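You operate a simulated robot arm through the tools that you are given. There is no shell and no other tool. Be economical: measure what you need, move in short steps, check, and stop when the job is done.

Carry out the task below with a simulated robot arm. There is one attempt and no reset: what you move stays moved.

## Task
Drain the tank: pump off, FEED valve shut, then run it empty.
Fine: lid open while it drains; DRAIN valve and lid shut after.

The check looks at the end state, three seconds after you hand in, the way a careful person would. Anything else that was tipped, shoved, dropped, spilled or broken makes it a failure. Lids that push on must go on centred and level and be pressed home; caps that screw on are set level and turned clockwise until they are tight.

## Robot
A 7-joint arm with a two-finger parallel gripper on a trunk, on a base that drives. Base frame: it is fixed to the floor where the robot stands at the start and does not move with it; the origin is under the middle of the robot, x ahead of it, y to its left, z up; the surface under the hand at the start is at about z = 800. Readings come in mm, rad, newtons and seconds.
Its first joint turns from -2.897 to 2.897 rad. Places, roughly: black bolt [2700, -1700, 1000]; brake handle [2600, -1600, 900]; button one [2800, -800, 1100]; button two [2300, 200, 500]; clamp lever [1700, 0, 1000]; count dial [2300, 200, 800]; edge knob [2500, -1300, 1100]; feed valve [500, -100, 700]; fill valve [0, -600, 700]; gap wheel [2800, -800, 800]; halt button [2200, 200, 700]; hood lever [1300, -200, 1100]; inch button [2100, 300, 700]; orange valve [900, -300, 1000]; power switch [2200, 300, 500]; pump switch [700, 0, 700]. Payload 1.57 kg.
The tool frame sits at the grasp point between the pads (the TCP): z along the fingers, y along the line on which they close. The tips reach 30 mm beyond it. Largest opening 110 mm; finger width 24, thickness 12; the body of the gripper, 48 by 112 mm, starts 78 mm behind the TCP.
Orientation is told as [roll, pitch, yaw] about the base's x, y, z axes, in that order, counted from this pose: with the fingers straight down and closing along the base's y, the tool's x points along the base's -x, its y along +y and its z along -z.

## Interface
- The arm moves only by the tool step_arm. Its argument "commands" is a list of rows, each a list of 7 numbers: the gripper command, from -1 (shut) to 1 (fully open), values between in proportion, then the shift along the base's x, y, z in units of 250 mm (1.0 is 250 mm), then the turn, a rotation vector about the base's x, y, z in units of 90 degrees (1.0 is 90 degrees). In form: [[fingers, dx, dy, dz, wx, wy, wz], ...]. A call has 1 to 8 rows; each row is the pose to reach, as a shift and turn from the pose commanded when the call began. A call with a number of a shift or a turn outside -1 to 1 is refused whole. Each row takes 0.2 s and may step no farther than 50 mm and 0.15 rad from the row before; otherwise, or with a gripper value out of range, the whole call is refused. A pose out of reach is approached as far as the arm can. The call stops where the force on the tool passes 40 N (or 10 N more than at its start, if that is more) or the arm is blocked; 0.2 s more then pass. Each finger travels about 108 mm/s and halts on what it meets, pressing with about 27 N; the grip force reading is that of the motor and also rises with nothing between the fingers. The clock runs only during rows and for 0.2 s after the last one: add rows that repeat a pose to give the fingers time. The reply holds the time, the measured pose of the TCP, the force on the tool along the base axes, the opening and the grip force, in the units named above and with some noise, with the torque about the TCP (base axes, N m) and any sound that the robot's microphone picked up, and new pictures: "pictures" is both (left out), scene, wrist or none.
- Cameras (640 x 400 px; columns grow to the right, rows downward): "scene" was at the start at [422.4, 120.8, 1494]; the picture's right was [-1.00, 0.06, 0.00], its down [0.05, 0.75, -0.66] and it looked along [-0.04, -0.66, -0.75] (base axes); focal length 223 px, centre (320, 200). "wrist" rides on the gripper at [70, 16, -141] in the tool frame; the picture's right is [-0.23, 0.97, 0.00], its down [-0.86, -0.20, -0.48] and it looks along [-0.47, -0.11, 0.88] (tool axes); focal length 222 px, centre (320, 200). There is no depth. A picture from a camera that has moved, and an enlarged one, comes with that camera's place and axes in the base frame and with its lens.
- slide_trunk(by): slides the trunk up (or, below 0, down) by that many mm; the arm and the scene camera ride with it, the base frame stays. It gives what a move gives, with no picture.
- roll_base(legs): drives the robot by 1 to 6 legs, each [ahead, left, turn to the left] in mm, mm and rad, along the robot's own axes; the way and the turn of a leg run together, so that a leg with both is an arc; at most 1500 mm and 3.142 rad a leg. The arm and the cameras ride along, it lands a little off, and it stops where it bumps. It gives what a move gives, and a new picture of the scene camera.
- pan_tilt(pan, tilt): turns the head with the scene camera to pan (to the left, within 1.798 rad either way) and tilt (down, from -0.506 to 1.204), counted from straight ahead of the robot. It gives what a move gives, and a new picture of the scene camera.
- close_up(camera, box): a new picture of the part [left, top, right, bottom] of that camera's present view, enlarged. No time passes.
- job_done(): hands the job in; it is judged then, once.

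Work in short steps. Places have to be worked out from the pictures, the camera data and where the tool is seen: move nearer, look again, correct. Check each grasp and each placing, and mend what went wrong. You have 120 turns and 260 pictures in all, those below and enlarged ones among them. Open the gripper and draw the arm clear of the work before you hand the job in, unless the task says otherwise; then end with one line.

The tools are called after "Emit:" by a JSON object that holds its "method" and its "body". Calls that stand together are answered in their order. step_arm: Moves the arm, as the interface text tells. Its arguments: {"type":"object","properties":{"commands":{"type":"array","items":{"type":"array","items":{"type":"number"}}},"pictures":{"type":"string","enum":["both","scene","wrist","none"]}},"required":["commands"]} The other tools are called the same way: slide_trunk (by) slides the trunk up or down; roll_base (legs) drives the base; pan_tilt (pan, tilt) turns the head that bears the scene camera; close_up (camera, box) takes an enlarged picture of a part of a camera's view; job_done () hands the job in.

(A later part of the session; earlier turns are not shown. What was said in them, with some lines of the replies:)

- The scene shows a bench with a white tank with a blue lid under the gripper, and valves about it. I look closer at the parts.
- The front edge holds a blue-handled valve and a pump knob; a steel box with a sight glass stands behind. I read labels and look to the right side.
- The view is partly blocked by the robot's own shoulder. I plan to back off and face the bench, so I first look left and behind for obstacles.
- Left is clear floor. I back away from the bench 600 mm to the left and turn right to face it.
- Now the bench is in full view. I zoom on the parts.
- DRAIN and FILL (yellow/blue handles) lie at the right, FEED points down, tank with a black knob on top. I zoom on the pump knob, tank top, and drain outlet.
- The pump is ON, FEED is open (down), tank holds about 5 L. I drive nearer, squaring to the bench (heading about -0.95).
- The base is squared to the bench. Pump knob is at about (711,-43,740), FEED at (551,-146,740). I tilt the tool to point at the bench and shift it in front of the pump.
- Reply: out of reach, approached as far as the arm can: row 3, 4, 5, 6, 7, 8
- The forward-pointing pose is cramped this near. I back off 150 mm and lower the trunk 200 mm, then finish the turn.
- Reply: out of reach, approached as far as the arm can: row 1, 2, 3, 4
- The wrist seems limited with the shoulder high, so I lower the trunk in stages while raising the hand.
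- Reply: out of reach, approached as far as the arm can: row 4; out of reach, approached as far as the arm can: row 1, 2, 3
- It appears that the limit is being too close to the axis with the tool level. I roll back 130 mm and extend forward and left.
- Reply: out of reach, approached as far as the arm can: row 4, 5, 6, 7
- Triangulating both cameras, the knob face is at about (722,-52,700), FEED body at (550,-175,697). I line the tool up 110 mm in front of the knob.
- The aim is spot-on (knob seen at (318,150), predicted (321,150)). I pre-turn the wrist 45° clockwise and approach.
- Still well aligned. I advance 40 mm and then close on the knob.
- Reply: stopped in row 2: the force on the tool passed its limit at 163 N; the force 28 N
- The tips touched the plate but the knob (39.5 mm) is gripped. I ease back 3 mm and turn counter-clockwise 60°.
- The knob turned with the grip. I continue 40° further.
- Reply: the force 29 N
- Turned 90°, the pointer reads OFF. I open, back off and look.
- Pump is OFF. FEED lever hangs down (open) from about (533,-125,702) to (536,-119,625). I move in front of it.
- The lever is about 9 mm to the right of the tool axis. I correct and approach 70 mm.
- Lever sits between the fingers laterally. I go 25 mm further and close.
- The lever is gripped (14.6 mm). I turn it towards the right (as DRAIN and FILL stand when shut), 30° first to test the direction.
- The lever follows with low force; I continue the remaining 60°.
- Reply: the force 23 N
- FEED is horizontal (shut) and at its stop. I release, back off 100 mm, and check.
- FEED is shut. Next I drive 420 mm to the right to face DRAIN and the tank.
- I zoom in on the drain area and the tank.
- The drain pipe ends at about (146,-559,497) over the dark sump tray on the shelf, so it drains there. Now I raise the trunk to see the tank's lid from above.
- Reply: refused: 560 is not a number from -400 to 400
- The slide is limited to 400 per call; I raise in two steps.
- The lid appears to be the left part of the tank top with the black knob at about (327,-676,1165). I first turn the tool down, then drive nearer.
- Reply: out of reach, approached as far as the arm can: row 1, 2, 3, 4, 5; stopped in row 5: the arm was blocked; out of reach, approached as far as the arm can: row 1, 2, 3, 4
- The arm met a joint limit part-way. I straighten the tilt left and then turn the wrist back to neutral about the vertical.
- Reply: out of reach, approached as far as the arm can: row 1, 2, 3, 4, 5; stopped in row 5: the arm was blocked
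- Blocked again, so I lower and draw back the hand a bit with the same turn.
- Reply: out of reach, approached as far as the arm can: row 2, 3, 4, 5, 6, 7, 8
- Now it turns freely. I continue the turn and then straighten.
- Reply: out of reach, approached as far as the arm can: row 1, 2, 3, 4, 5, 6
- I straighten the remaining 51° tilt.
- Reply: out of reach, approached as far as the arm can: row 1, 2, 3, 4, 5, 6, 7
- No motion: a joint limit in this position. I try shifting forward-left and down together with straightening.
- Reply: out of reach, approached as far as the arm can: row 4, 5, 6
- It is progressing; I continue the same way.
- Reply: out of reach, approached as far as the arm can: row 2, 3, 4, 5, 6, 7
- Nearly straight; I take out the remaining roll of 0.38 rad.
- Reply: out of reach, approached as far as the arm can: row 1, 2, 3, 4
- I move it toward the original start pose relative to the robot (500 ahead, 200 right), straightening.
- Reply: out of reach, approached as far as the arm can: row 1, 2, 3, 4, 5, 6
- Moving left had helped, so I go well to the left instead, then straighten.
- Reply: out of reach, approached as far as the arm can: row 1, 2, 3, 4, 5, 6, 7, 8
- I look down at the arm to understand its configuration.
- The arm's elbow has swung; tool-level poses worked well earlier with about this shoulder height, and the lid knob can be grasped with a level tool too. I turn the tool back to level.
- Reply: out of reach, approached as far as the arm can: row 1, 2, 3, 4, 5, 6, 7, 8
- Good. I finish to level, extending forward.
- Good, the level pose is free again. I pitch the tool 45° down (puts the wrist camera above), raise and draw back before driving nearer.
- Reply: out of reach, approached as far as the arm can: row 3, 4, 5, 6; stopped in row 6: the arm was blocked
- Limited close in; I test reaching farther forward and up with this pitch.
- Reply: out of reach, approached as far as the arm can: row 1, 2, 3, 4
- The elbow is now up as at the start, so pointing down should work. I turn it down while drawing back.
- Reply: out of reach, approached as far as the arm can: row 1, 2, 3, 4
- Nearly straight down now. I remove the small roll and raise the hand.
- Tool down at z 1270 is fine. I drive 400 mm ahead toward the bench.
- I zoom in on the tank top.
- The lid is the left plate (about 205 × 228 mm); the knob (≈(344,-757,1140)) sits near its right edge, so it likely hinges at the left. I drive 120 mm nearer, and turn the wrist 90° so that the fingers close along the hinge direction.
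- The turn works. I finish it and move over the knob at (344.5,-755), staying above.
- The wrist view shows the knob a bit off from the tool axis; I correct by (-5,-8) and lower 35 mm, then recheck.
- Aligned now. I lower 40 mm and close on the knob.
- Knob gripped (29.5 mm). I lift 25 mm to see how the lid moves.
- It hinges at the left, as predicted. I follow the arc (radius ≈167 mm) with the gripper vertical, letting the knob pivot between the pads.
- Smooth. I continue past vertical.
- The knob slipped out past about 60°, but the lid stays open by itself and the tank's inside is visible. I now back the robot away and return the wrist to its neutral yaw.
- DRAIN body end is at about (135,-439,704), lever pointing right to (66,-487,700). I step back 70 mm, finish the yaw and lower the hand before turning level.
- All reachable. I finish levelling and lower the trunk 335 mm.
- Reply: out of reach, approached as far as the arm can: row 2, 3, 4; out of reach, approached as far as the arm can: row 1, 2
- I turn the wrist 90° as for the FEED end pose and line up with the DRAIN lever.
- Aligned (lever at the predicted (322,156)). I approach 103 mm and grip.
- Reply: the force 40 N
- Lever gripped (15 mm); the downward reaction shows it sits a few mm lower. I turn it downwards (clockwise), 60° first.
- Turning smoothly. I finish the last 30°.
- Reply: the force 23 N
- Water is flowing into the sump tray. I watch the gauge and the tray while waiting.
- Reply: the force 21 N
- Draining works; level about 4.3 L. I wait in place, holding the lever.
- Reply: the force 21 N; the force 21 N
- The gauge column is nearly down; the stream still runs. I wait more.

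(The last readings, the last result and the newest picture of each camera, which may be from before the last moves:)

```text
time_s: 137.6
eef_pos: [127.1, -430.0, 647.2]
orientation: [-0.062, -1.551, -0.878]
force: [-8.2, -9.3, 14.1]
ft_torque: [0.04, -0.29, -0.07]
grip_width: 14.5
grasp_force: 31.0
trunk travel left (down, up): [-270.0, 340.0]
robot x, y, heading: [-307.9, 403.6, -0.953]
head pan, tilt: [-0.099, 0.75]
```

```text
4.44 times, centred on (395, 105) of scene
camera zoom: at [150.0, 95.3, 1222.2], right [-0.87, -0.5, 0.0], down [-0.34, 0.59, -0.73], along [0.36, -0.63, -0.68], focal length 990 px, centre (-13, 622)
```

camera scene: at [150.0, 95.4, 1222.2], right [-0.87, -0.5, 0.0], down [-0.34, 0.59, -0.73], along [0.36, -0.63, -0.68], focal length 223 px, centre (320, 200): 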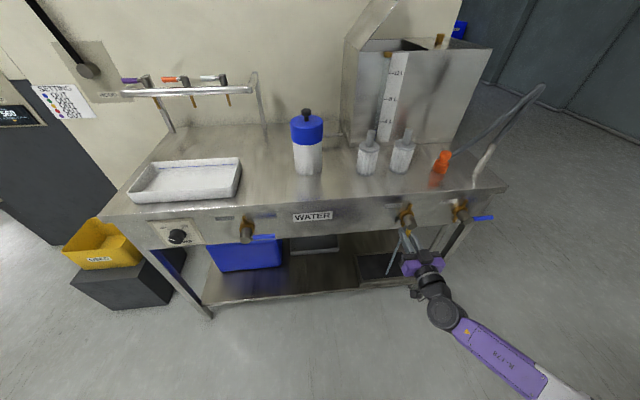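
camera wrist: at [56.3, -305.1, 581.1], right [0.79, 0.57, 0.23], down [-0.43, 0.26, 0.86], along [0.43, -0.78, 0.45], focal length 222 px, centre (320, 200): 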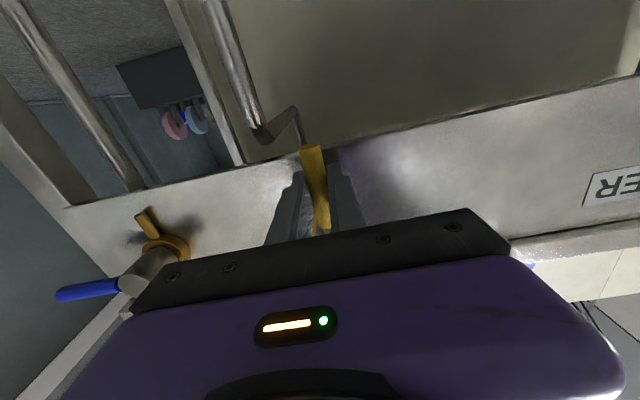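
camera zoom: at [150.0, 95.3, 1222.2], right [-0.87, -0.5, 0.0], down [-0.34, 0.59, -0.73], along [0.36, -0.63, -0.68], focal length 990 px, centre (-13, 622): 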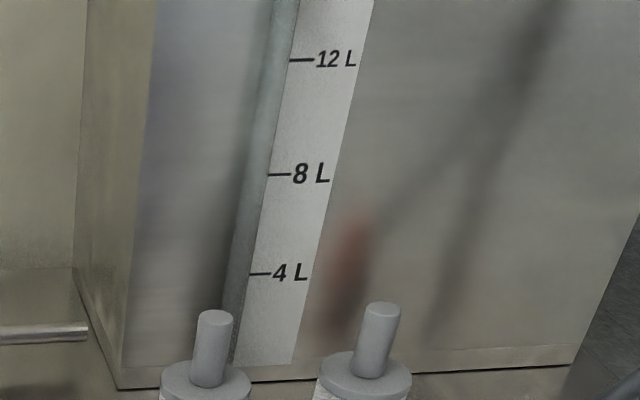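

The stream has stopped and the gauge is empty. I turn the DRAIN lever back to the right (shut).

Emit:
{"method": "step_arm", "body": {"commands": [[-1, -0.0229, -0.0164, 0.0018, -0.0485, 0.0677, 0], [-1, -0.0455, -0.0325, 0.0074, -0.097, 0.1355, 0], [-1, -0.0673, -0.0482, 0.0164, -0.1455, 0.2032, 0], [-1, -0.0878, -0.0629, 0.0288, -0.194, 0.271, 0]], "pictures": "none"}}

Emit:
{"method": "step_arm", "body": {"commands": [[-1, -0.0191, -0.0137, 0.0157, -0.0485, 0.0677, 0], [-1, -0.0364, -0.026, 0.0343, -0.097, 0.1355, 0], [-1, -0.0515, -0.0369, 0.0556, -0.1455, 0.2032, 0], [-1, -0.0644, -0.0461, 0.0792, -0.194, 0.271, 0], [-1, -0.0745, -0.0533, 0.1044, -0.2425, 0.3387, 0], [-1, -0.082, -0.0587, 0.1312, -0.291, 0.4065, 0], [-1, -0.0862, -0.0617, 0.1588, -0.3395, 0.4742, 0], [-1, -0.0878, -0.0629, 0.1872, -0.388, 0.542, 0]], "pictures": "wrist"}}

Emit:
{"method": "close_up", "body": {"camera": "scene", "box": [350, 190, 510, 290]}}

```text
time_s: 138.6
eef_pos: [106.8, -444.7, 652.5]
orientation: [-1.529, -1.044, 0.584]
force: [-12.9, 6.4, 14.2]
ft_torque: [0.06, -0.76, 0.08]
grip_width: 15.1
grasp_force: 30.7
trunk travel left (down, up): [-270.0, 340.0]
robot x, y, heading: [-305.0, 397.7, -0.95]
head pan, tilt: [-0.099, 0.75]
```

```text
time_s: 140.4
eef_pos: [83.5, -460.9, 700.1]
orientation: [-1.562, 0.003, 0.601]
force: [5.2, -21.1, 5.0]
ft_torque: [0.17, -0.28, -0.15]
grip_width: 14.5
grasp_force: 31.2
trunk travel left (down, up): [-270.0, 340.0]
robot x, y, heading: [-302.5, 400.4, -0.954]
head pan, tilt: [-0.099, 0.75]
camera wrist: at [-54.1, -382.9, 685.4], right [0.18, 0.13, -0.97], down [0.44, 0.88, 0.2], along [0.88, -0.46, 0.1], focal length 222 px, centre (320, 200)
```

wrist: 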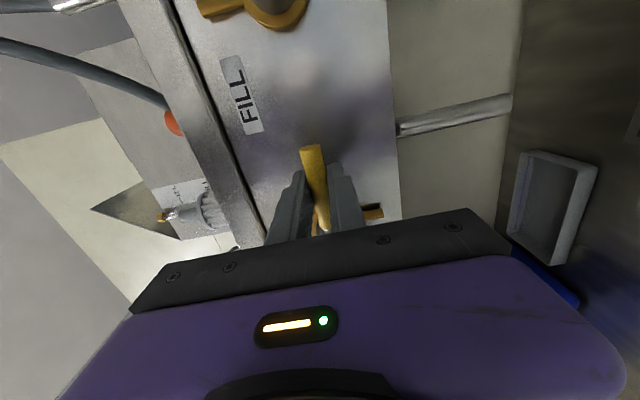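

```text
4.00 times, centred on (430, 240) of scene
camera zoom: at [150.4, 94.8, 1221.9], right [-0.87, -0.5, 0.0], down [-0.34, 0.59, -0.73], along [0.36, -0.63, -0.68], focal length 891 px, centre (-120, 40)
```

zoom: 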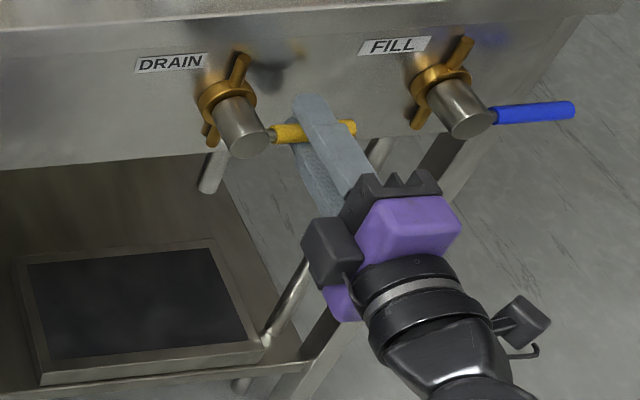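

It is horizontal but with no stop reaction yet; I push up slightly (5 mm) to be sure it reaches the stop.

Emit:
{"method": "step_arm", "body": {"commands": [[-1, 0, 0, 0.012, -0.02, 0.028, 0], [-1, 0, 0, 0.022, -0.02, 0.028, 0], [-1, 0, 0, 0.022, -0.02, 0.028, 0]], "pictures": "none"}}

Emit:
{"method": "step_arm", "body": {"commands": [[-0.2, 0, 0, -0.012, 0, 0, 0], [-0.2, 0, 0, -0.012, 0, 0, 0], [-0.2, -0.0933, 0.13, -0.012, 0, 0, 0], [-0.2, -0.186, 0.26, -0.012, 0, 0, 0], [-0.2, -0.28, 0.39, -0.012, 0, 0, 0], [-0.2, -0.35, 0.49, -0.012, 0, 0, 0]], "pictures": "wrist"}}

Emit:
{"method": "close_up", "body": {"camera": "scene", "box": [350, 190, 510, 290]}}

```text
time_s: 141.2
eef_pos: [82.9, -459.8, 702.1]
orientation: [-1.556, 0.055, 0.604]
force: [1.7, -16.3, -26.7]
ft_torque: [0.53, -0.46, 0.05]
grip_width: 15.6
grasp_force: 30.7
trunk travel left (down, up): [-270.0, 340.0]
robot x, y, heading: [-299.6, 399.0, -0.947]
head pan, tilt: [-0.099, 0.75]
```

```text
time_s: 142.6
eef_pos: [1.4, -332.1, 703.7]
orientation: [-1.564, 0.054, 0.603]
force: [0.1, 0.3, 1.8]
ft_torque: [0.0, -0.02, -0.02]
grip_width: 43.9
grasp_force: 0.0
trunk travel left (down, up): [-270.0, 340.0]
robot x, y, heading: [-301.7, 398.4, -0.95]
head pan, tilt: [-0.099, 0.75]
camera wrist: at [-137.8, -255.2, 692.0], right [0.14, 0.1, -0.98], down [0.44, 0.88, 0.16], along [0.89, -0.46, 0.08], focal length 222 px, centre (320, 200)
```

wrist: 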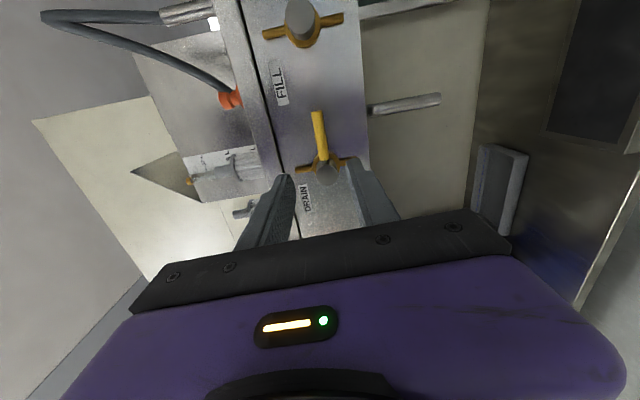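

```text
4.00 times, centred on (430, 240) of scene
camera zoom: at [150.5, 95.1, 1221.9], right [-0.87, -0.5, 0.0], down [-0.34, 0.59, -0.73], along [0.36, -0.63, -0.68], focal length 891 px, centre (-120, 40)
```

zoom: 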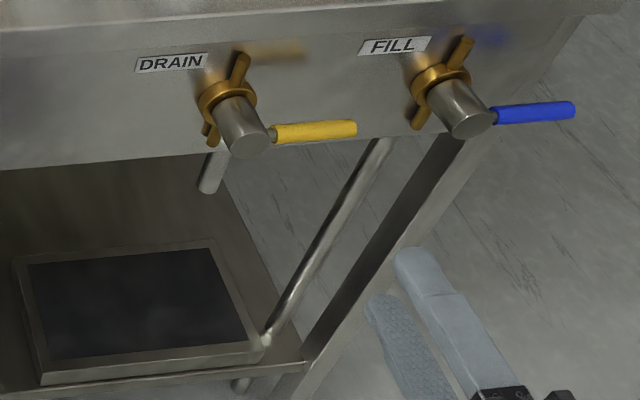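

DRAIN is shut and against its stop, the tray dry. For the lid I retrace the arm's path: wrist back to neutral, back to the previous spot, then trunk up.

Emit:
{"method": "step_arm", "body": {"commands": [[-1, 0.03, 0.042, 0.015, 0.0485, -0.0677, 0], [-1, 0.06, 0.085, 0.03, 0.097, -0.1355, 0], [-1, 0.09, 0.127, 0.045, 0.1455, -0.2032, 0], [-1, 0.12, 0.17, 0.06, 0.194, -0.271, 0], [-1, 0.15, 0.212, 0.075, 0.2425, -0.3387, 0], [-1, 0.18, 0.255, 0.09, 0.291, -0.4065, 0], [-1, 0.21, 0.297, 0.105, 0.3395, -0.4742, 0], [-1, 0.228, 0.34, 0.12, 0.388, -0.542, 0]], "pictures": "none"}}

Emit:
{"method": "step_arm", "body": {"commands": [[-1, 0.09, 0.066, 0, 0.0485, -0.0677, 0], [-1, 0.18, 0.132, 0, 0.097, -0.1355, 0], [-1, 0.27, 0.198, 0, 0.1455, -0.2032, 0], [-1, 0.36, 0.264, 0, 0.194, -0.271, 0], [-1, 0.46, 0.36, 0, 0.213, -0.299, 0]], "pictures": "none"}}

Emit:
{"method": "slide_trunk", "body": {"by": 335}}

```text
time_s: 144.4
eef_pos: [55.2, -251.9, 732.8]
orientation: [-1.531, -0.995, 0.584]
force: [-0.5, 0.2, 0.2]
ft_torque: [-0.06, 0.02, 0.0]
grip_width: 0.0
grasp_force: 21.7
trunk travel left (down, up): [-270.0, 340.0]
robot x, y, heading: [-306.8, 399.5, -0.951]
head pan, tilt: [-0.099, 0.75]
```

```text
time_s: 145.6
eef_pos: [168.8, -161.9, 730.8]
orientation: [-0.031, -1.553, -0.911]
force: [-0.1, 0.0, -0.2]
ft_torque: [-0.03, 0.0, -0.02]
grip_width: 0.0
grasp_force: 20.9
out of reach, approached as far as the arm can: row 3, 4
trunk travel left (down, up): [-270.0, 340.0]
robot x, y, heading: [-300.6, 399.1, -0.951]
head pan, tilt: [-0.099, 0.75]
```

```text
time_s: 148.9
eef_pos: [170.9, -161.8, 1065.4]
orientation: [-0.118, -1.551, -0.823]
force: [-0.1, 1.0, -0.3]
ft_torque: [-0.01, 0.01, -0.01]
grip_width: 0.0
grasp_force: 21.6
trunk travel left (down, up): [-605.0, 5.0]
robot x, y, heading: [-301.6, 397.0, -0.953]
head pan, tilt: [-0.099, 0.75]
```

Now I pitch the tool down with the exact reverse of the earlier motion.

Emit:
{"method": "step_arm", "body": {"commands": [[-1, 0, 0.03, -0.03, 0.06, 0.043, 0], [-1, -0.01, 0.06, -0.06, 0.12, 0.086, 0], [-1, -0.02, 0.09, -0.09, 0.18, 0.129, 0], [-1, -0.03, 0.11, -0.11, 0.24, 0.172, 0], [-1, -0.03, 0.11, -0.11, 0.31, 0.222, 0], [-1, -0.03, 0.11, -0.11, 0.38, 0.272, 0], [-1, -0.03, 0.11, -0.11, 0.45, 0.322, 0], [-1, -0.03, 0.11, -0.11, 0.52, 0.372, 0]], "pictures": "none"}}

Emit:
{"method": "step_arm", "body": {"commands": [[-1, 0, 0, 0.05, 0.07, 0.05, 0], [-1, 0, 0, 0.1, 0.14, 0.1, 0], [-1, 0, 0, 0.2, 0.21, 0.15, 0], [-1, 0, 0, 0.3, 0.28, 0.2, 0]], "pictures": "scene"}}

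```text
time_s: 150.7
eef_pos: [162.3, -133.2, 1037.6]
orientation: [0.01, -0.545, -0.944]
force: [-0.5, -0.3, 0.5]
ft_torque: [0.01, 0.04, -0.01]
grip_width: 0.0
grasp_force: 21.5
trunk travel left (down, up): [-605.0, 5.0]
robot x, y, heading: [-304.8, 399.5, -0.952]
head pan, tilt: [-0.099, 0.75]
```

```text
time_s: 151.7
eef_pos: [163.2, -134.8, 1111.4]
orientation: [0.009, -0.007, -0.949]
force: [0.6, 0.4, -0.1]
ft_torque: [0.0, -0.01, 0.03]
grip_width: 0.1
grasp_force: 21.3
trunk travel left (down, up): [-605.0, 5.0]
robot x, y, heading: [-306.0, 399.7, -0.952]
head pan, tilt: [-0.099, 0.75]
camera scene: at [150.3, 95.4, 1557.0], right [-0.87, -0.5, 0.0], down [-0.34, 0.59, -0.73], along [0.36, -0.63, -0.68], focal length 223 px, centre (320, 200)
```

scene: 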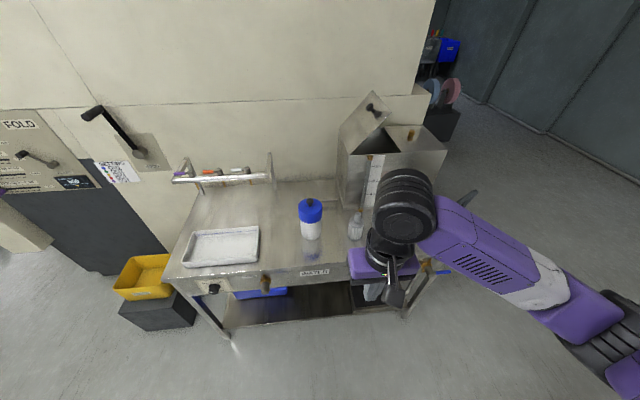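

Tool points down again. I raise it and drive ahead to the tank.

Emit:
{"method": "step_arm", "body": {"commands": [[-1, 0, 0, 0.18, 0, 0, 0], [-1, 0, 0, 0.36, 0, 0, 0], [-1, 0, 0, 0.54, 0, 0, 0], [-1, 0, 0, 0.72, 0, 0, 0], [-1, 0, 0, 0.9, 0, 0, 0]], "pictures": "none"}}

Emit:
{"method": "roll_base", "body": {"legs": [[490, 0, 0]]}}

Emit:
{"method": "pan_tilt", "body": {"pan": -0.3, "tilt": 0.75}}

```text
time_s: 152.9
eef_pos: [164.5, -136.0, 1335.3]
orientation: [0.01, -0.008, -0.947]
force: [0.8, -1.0, -0.8]
ft_torque: [0.02, -0.01, 0.01]
grip_width: 0.0
grasp_force: 21.3
trunk travel left (down, up): [-605.0, 5.0]
robot x, y, heading: [-304.9, 400.8, -0.954]
head pan, tilt: [-0.099, 0.75]
```

```text
time_s: 155.7
eef_pos: [437.0, -521.4, 1335.1]
orientation: [0.011, -0.006, -0.951]
force: [-0.1, 0.4, -0.1]
ft_torque: [-0.01, -0.02, -0.01]
grip_width: 0.0
grasp_force: 21.3
trunk travel left (down, up): [-605.0, 5.0]
robot x, y, heading: [-26.4, 16.3, -0.949]
head pan, tilt: [-0.099, 0.75]
camera scene: at [424.0, -291.4, 1557.1], right [-0.87, -0.5, 0.0], down [-0.34, 0.59, -0.73], along [0.36, -0.64, -0.68], focal length 223 px, centre (320, 200)
```

scene: 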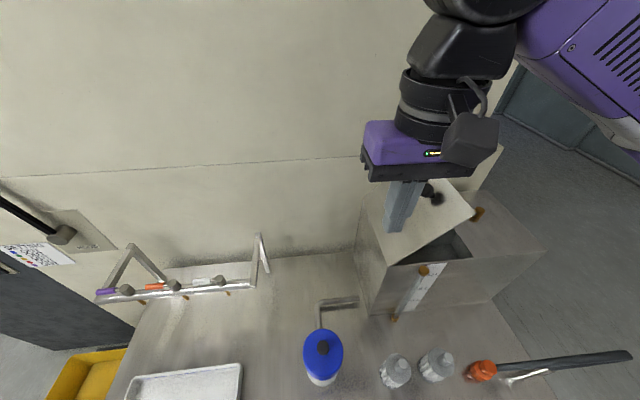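

```text
time_s: 156.4
eef_pos: [437.4, -522.1, 1334.9]
orientation: [0.009, -0.007, -0.951]
force: [0.8, -0.6, 0.0]
ft_torque: [0.01, 0.0, -0.01]
grip_width: 0.0
grasp_force: 21.1
trunk travel left (down, up): [-605.0, 5.0]
robot x, y, heading: [-27.1, 14.8, -0.953]
head pan, tilt: [-0.3, 0.75]
camera scene: at [408.9, -298.3, 1557.0], right [-0.95, -0.31, 0.0], down [-0.21, 0.65, -0.73], along [0.23, -0.69, -0.68], focal length 223 px, centre (320, 200)
```

scene: 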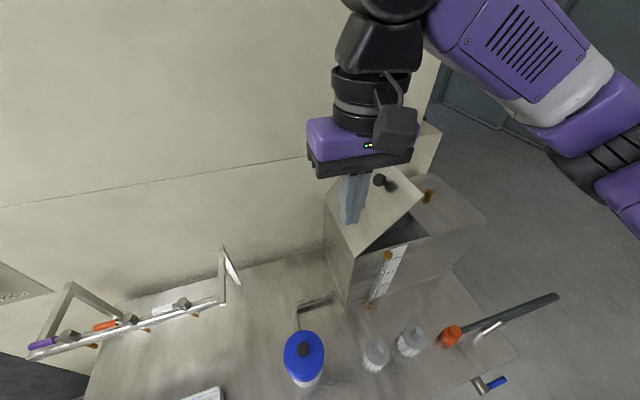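

The tank's inside is empty. I move the closed fingers above the raised lid, 45 mm in front of the knob's line.

Emit:
{"method": "step_arm", "body": {"commands": [[-1, -0.049, -0.157, 0, 0, 0, 0], [-1, -0.098, -0.314, 0, 0, 0, 0], [-1, -0.147, -0.471, 0, 0, 0, 0], [-1, -0.196, -0.628, 0, 0, 0, 0], [-1, -0.196, -0.628, 0, 0, 0, 0]], "pictures": "both"}}

Emit:
{"method": "close_up", "body": {"camera": "scene", "box": [300, 110, 480, 260]}}

```text
time_s: 157.6
eef_pos: [385.9, -678.9, 1332.5]
orientation: [0.01, -0.008, -0.95]
force: [0.3, -0.1, -0.3]
ft_torque: [-0.02, 0.0, 0.02]
grip_width: 0.0
grasp_force: 22.1
trunk travel left (down, up): [-605.0, 5.0]
robot x, y, heading: [-27.1, 15.6, -0.952]
head pan, tilt: [-0.3, 0.75]
camera scene: at [408.8, -298.5, 1557.0], right [-0.95, -0.31, 0.0], down [-0.21, 0.65, -0.73], along [0.23, -0.69, -0.68], focal length 223 px, centre (320, 200)
camera wrist: at [355.8, -613.6, 1473.5], right [0.92, 0.38, 0.01], down [0.33, -0.81, 0.48], along [0.19, -0.44, -0.88], focal length 222 px, centre (320, 200)
```

scene: 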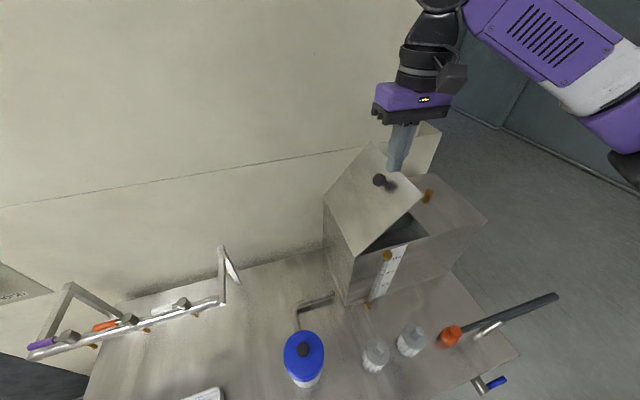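
wrist: 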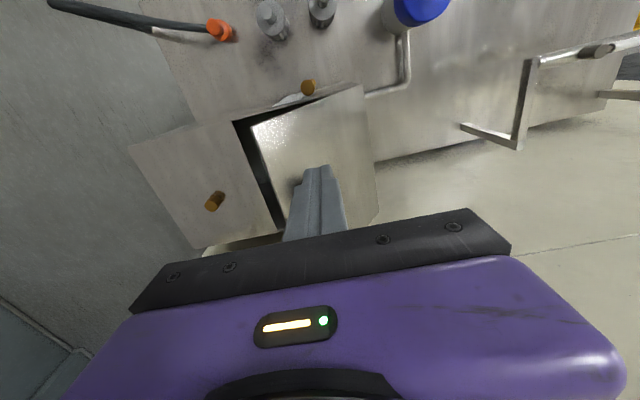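

```text
2.67 times, centred on (390, 185) of scene
camera zoom: at [408.8, -298.5, 1557.0], right [-0.95, -0.31, 0.0], down [-0.21, 0.65, -0.73], along [0.23, -0.69, -0.68], focal length 594 px, centre (133, 240)
```

zoom: 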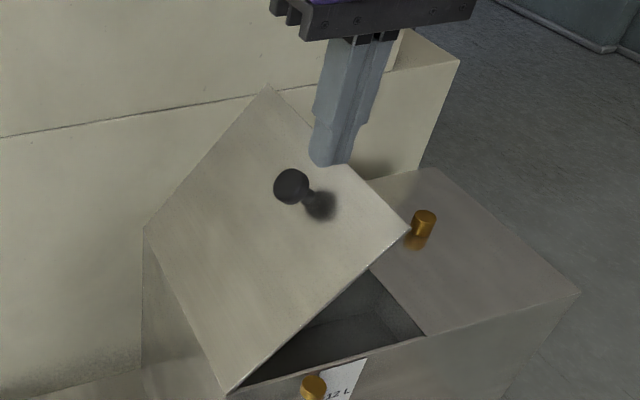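

The fingertips are over the lid, about 45 mm inside its free edge. I press down gently, drifting right.

Emit:
{"method": "step_arm", "body": {"commands": [[-1, -0.0, -0.0, -0.1, 0, 0, 0], [-1, -0.0164, -0.0114, -0.18, 0, 0, 0], [-1, -0.033, -0.023, -0.26, 0, 0, 0], [-1, -0.049, -0.034, -0.34, 0, 0, 0], [-1, -0.066, -0.046, -0.42, 0, 0, 0]], "pictures": "wrist"}}

Emit:
{"method": "close_up", "body": {"camera": "scene", "box": [300, 110, 480, 260]}}

```text
time_s: 158.8
eef_pos: [371.5, -689.8, 1225.9]
orientation: [0.011, -0.007, -0.947]
force: [-0.7, 0.1, -0.6]
ft_torque: [0.04, -0.01, 0.0]
grip_width: 0.0
grasp_force: 21.5
trunk travel left (down, up): [-605.0, 5.0]
robot x, y, heading: [-30.0, 15.7, -0.952]
head pan, tilt: [-0.3, 0.75]
camera wrist: at [342.0, -623.5, 1368.1], right [0.92, 0.38, 0.01], down [0.33, -0.81, 0.48], along [0.19, -0.44, -0.88], focal length 222 px, centre (320, 200)
```

wrist: 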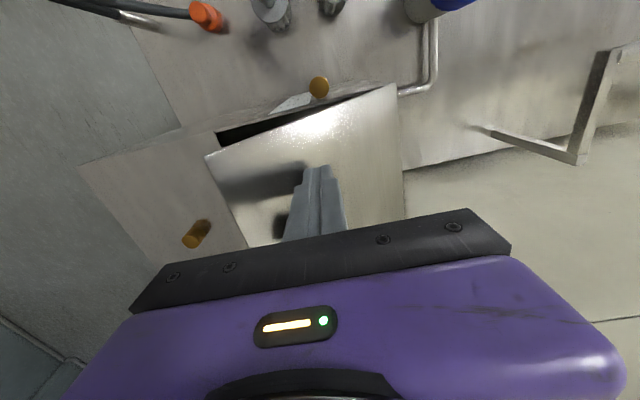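

```text
2.67 times, centred on (390, 185) of scene
camera zoom: at [408.9, -298.2, 1557.0], right [-0.95, -0.31, 0.0], down [-0.21, 0.65, -0.73], along [0.23, -0.69, -0.68], focal length 594 px, centre (133, 240)
```

zoom: 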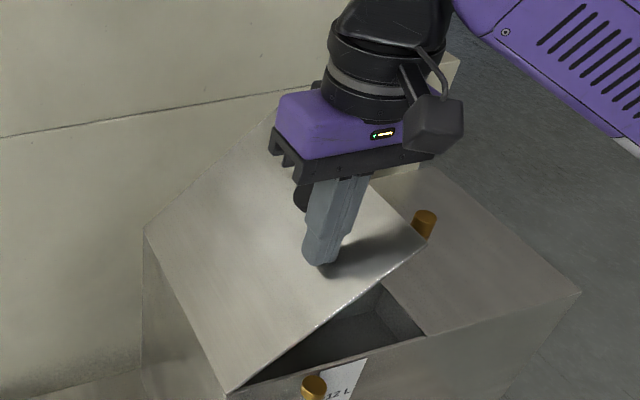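

The lid follows. I continue down to just above closed.

Emit:
{"method": "step_arm", "body": {"commands": [[-1, -0.0164, -0.0114, -0.08, 0, 0, 0], [-1, -0.033, -0.023, -0.16, 0, 0, 0], [-1, -0.049, -0.034, -0.24, 0, 0, 0], [-1, -0.066, -0.046, -0.31, 0, 0, 0]], "pictures": "wrist"}}

Emit:
{"method": "close_up", "body": {"camera": "scene", "box": [300, 110, 480, 260]}}

```text
time_s: 159.8
eef_pos: [352.7, -700.9, 1150.3]
orientation: [0.008, -0.006, -0.952]
force: [0.8, -1.6, -0.1]
ft_torque: [0.01, 0.0, -0.03]
grip_width: 0.0
grasp_force: 21.6
trunk travel left (down, up): [-605.0, 5.0]
robot x, y, heading: [-27.7, 13.2, -0.951]
head pan, tilt: [-0.3, 0.75]
camera wrist: at [323.5, -634.1, 1291.0], right [0.92, 0.38, 0.01], down [0.33, -0.81, 0.48], along [0.19, -0.44, -0.88], focal length 222 px, centre (320, 200)
```

wrist: 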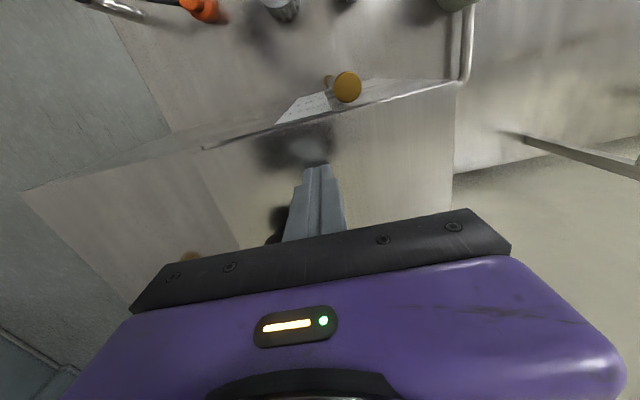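

```text
2.67 times, centred on (390, 185) of scene
camera zoom: at [408.9, -298.3, 1557.0], right [-0.95, -0.31, 0.0], down [-0.21, 0.65, -0.73], along [0.23, -0.69, -0.68], focal length 594 px, centre (133, 240)
```

zoom: 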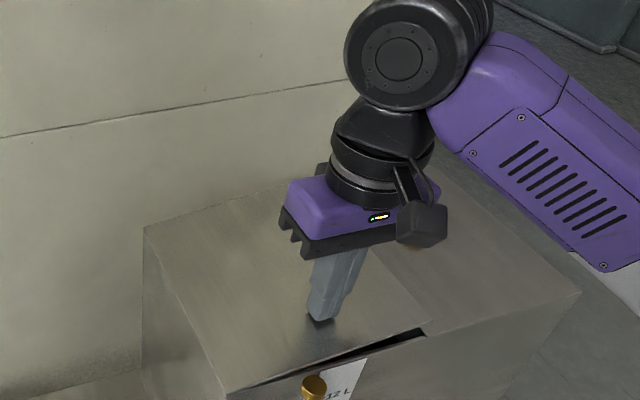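

Nearly closed. I lower in small steps until contact and press home.

Emit:
{"method": "step_arm", "body": {"commands": [[-1, 0, 0, -0.03, 0, 0, 0], [-1, 0, 0, -0.055, 0, 0, 0], [-1, 0, 0, -0.075, 0, 0, 0], [-1, 0, 0, -0.09, 0, 0, 0]], "pictures": "none"}}

Emit:
{"method": "close_up", "body": {"camera": "scene", "box": [300, 110, 480, 260]}}

```text
time_s: 160.8
eef_pos: [354.5, -701.0, 1135.3]
orientation: [0.009, -0.013, -0.949]
force: [-2.2, 7.6, 19.5]
ft_torque: [0.39, 0.23, 0.0]
grip_width: 0.0
grasp_force: 21.1
trunk travel left (down, up): [-605.0, 5.0]
robot x, y, heading: [-29.7, 17.4, -0.96]
head pan, tilt: [-0.3, 0.75]
stopped in row 4: the force on the tool passed its limit at 46 N (the readings are from after the stop); the commanded pose is now the measured one
```

```text
2.67 times, centred on (390, 185) of scene
camera zoom: at [408.4, -297.1, 1557.5], right [-0.95, -0.31, 0.0], down [-0.21, 0.65, -0.73], along [0.23, -0.7, -0.68], focal length 594 px, centre (133, 240)
```

zoom: 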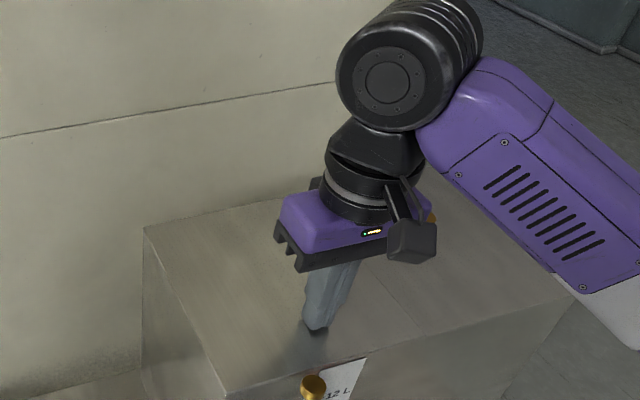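

The lid is shut with firm contact. I lift away, open the gripper, back the robot off and check everything.

Emit:
{"method": "step_arm", "body": {"commands": [[-1, 0, 0, 0.16, 0, 0, 0], [-1, 0, 0, 0.34, 0, 0, 0], [-1, 0, 0, 0.52, 0, 0, 0], [-1, 0, 0, 0.7, 0, 0, 0], [0.5, -0.06, 0.08, 0.7, 0, 0, 0], [0.5, -0.12, 0.16, 0.7, 0, 0, 0]], "pictures": "none"}}

Emit:
{"method": "roll_base", "body": {"legs": [[-500, 0, 0]]}}

Emit:
{"method": "pan_tilt", "body": {"pan": 0.0, "tilt": 0.6}}

```text
time_s: 162.2
eef_pos: [325.9, -661.4, 1309.7]
orientation: [0.01, -0.014, -0.95]
force: [-1.0, -0.1, 0.8]
ft_torque: [-0.02, 0.01, 0.03]
grip_width: 82.3
grasp_force: 0.0
trunk travel left (down, up): [-605.0, 5.0]
robot x, y, heading: [-27.5, 14.6, -0.952]
head pan, tilt: [-0.3, 0.75]
```

```text
time_s: 165.2
eef_pos: [30.6, -243.1, 1310.4]
orientation: [0.012, -0.012, -0.945]
force: [-0.6, -0.6, 0.2]
ft_torque: [0.02, 0.01, -0.01]
grip_width: 82.3
grasp_force: 0.1
trunk travel left (down, up): [-605.0, 5.0]
robot x, y, heading: [-330.3, 428.1, -0.94]
head pan, tilt: [-0.3, 0.75]
camera scene: at [113.6, 120.3, 1556.9], right [-0.95, -0.32, 0.0], down [-0.22, 0.65, -0.73], along [0.23, -0.69, -0.68], focal length 223 px, centre (320, 200)
```

scene: 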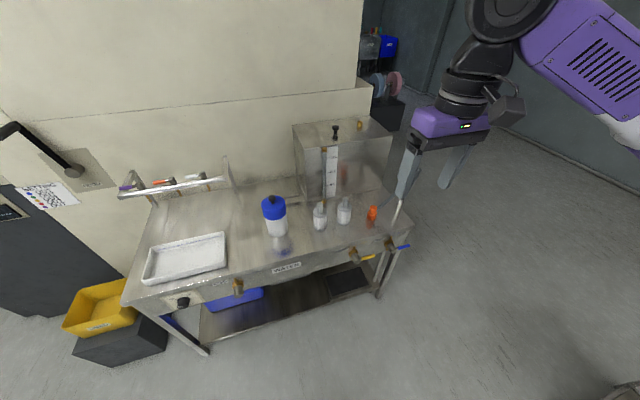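

```text
time_s: 166.0
eef_pos: [31.9, -243.1, 1310.1]
orientation: [0.009, -0.012, -0.943]
force: [0.0, -1.7, -0.3]
ft_torque: [0.02, 0.03, -0.02]
grip_width: 82.6
grasp_force: 0.1
trunk travel left (down, up): [-605.0, 5.0]
robot x, y, heading: [-326.2, 425.2, -0.945]
head pan, tilt: [0.0, 0.6]
camera scene: at [138.7, 127.3, 1569.8], right [-0.81, -0.58, 0.0], down [-0.33, 0.46, -0.82], along [0.48, -0.67, -0.57], focal length 223 px, centre (320, 200)
```

scene: 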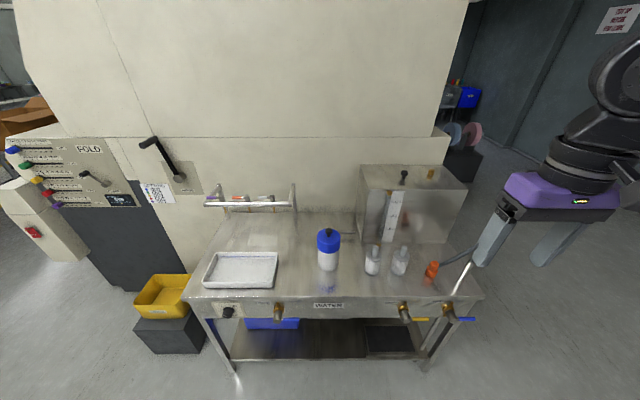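

Emit:
{"method": "close_up", "body": {"camera": "scene", "box": [340, 150, 490, 250]}}

Emit:
{"method": "close_up", "body": {"camera": "scene", "box": [200, 290, 490, 380]}}

```text
4.00 times, centred on (415, 200) of scene
camera zoom: at [138.7, 127.3, 1569.8], right [-0.81, -0.58, 0.0], down [-0.33, 0.46, -0.82], along [0.48, -0.67, -0.57], focal length 891 px, centre (-60, 200)
```

zoom: 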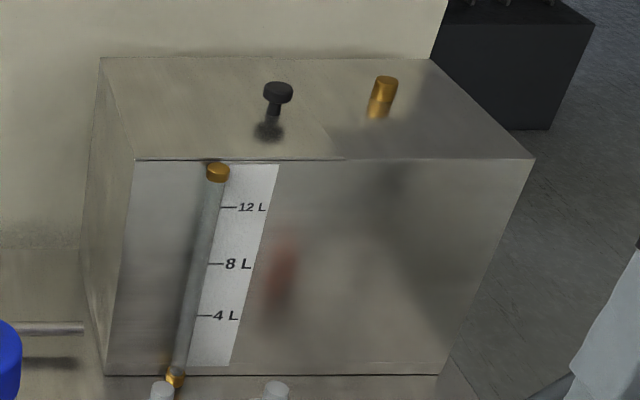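

```text
2.21 times, centred on (345, 335) of scene
camera zoom: at [138.7, 127.3, 1569.8], right [-0.81, -0.58, 0.0], down [-0.33, 0.46, -0.82], along [0.48, -0.67, -0.57], focal length 491 px, centre (265, -98)
```

zoom: 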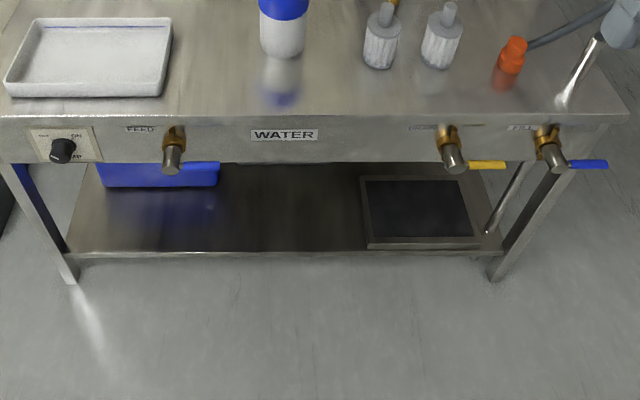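

The gauge reads empty, the lid is flush, the pump is OFF, and FEED, DRAIN and FILL are all shut with nothing spilled. The arm is clear, so I hand in.

Emit:
{"method": "job_done", "body": {}}

```text
The job is handed in.
```

The tank is drained: the pump is off, FEED and DRAIN are shut, and the lid, which was open while it drained, is closed again.
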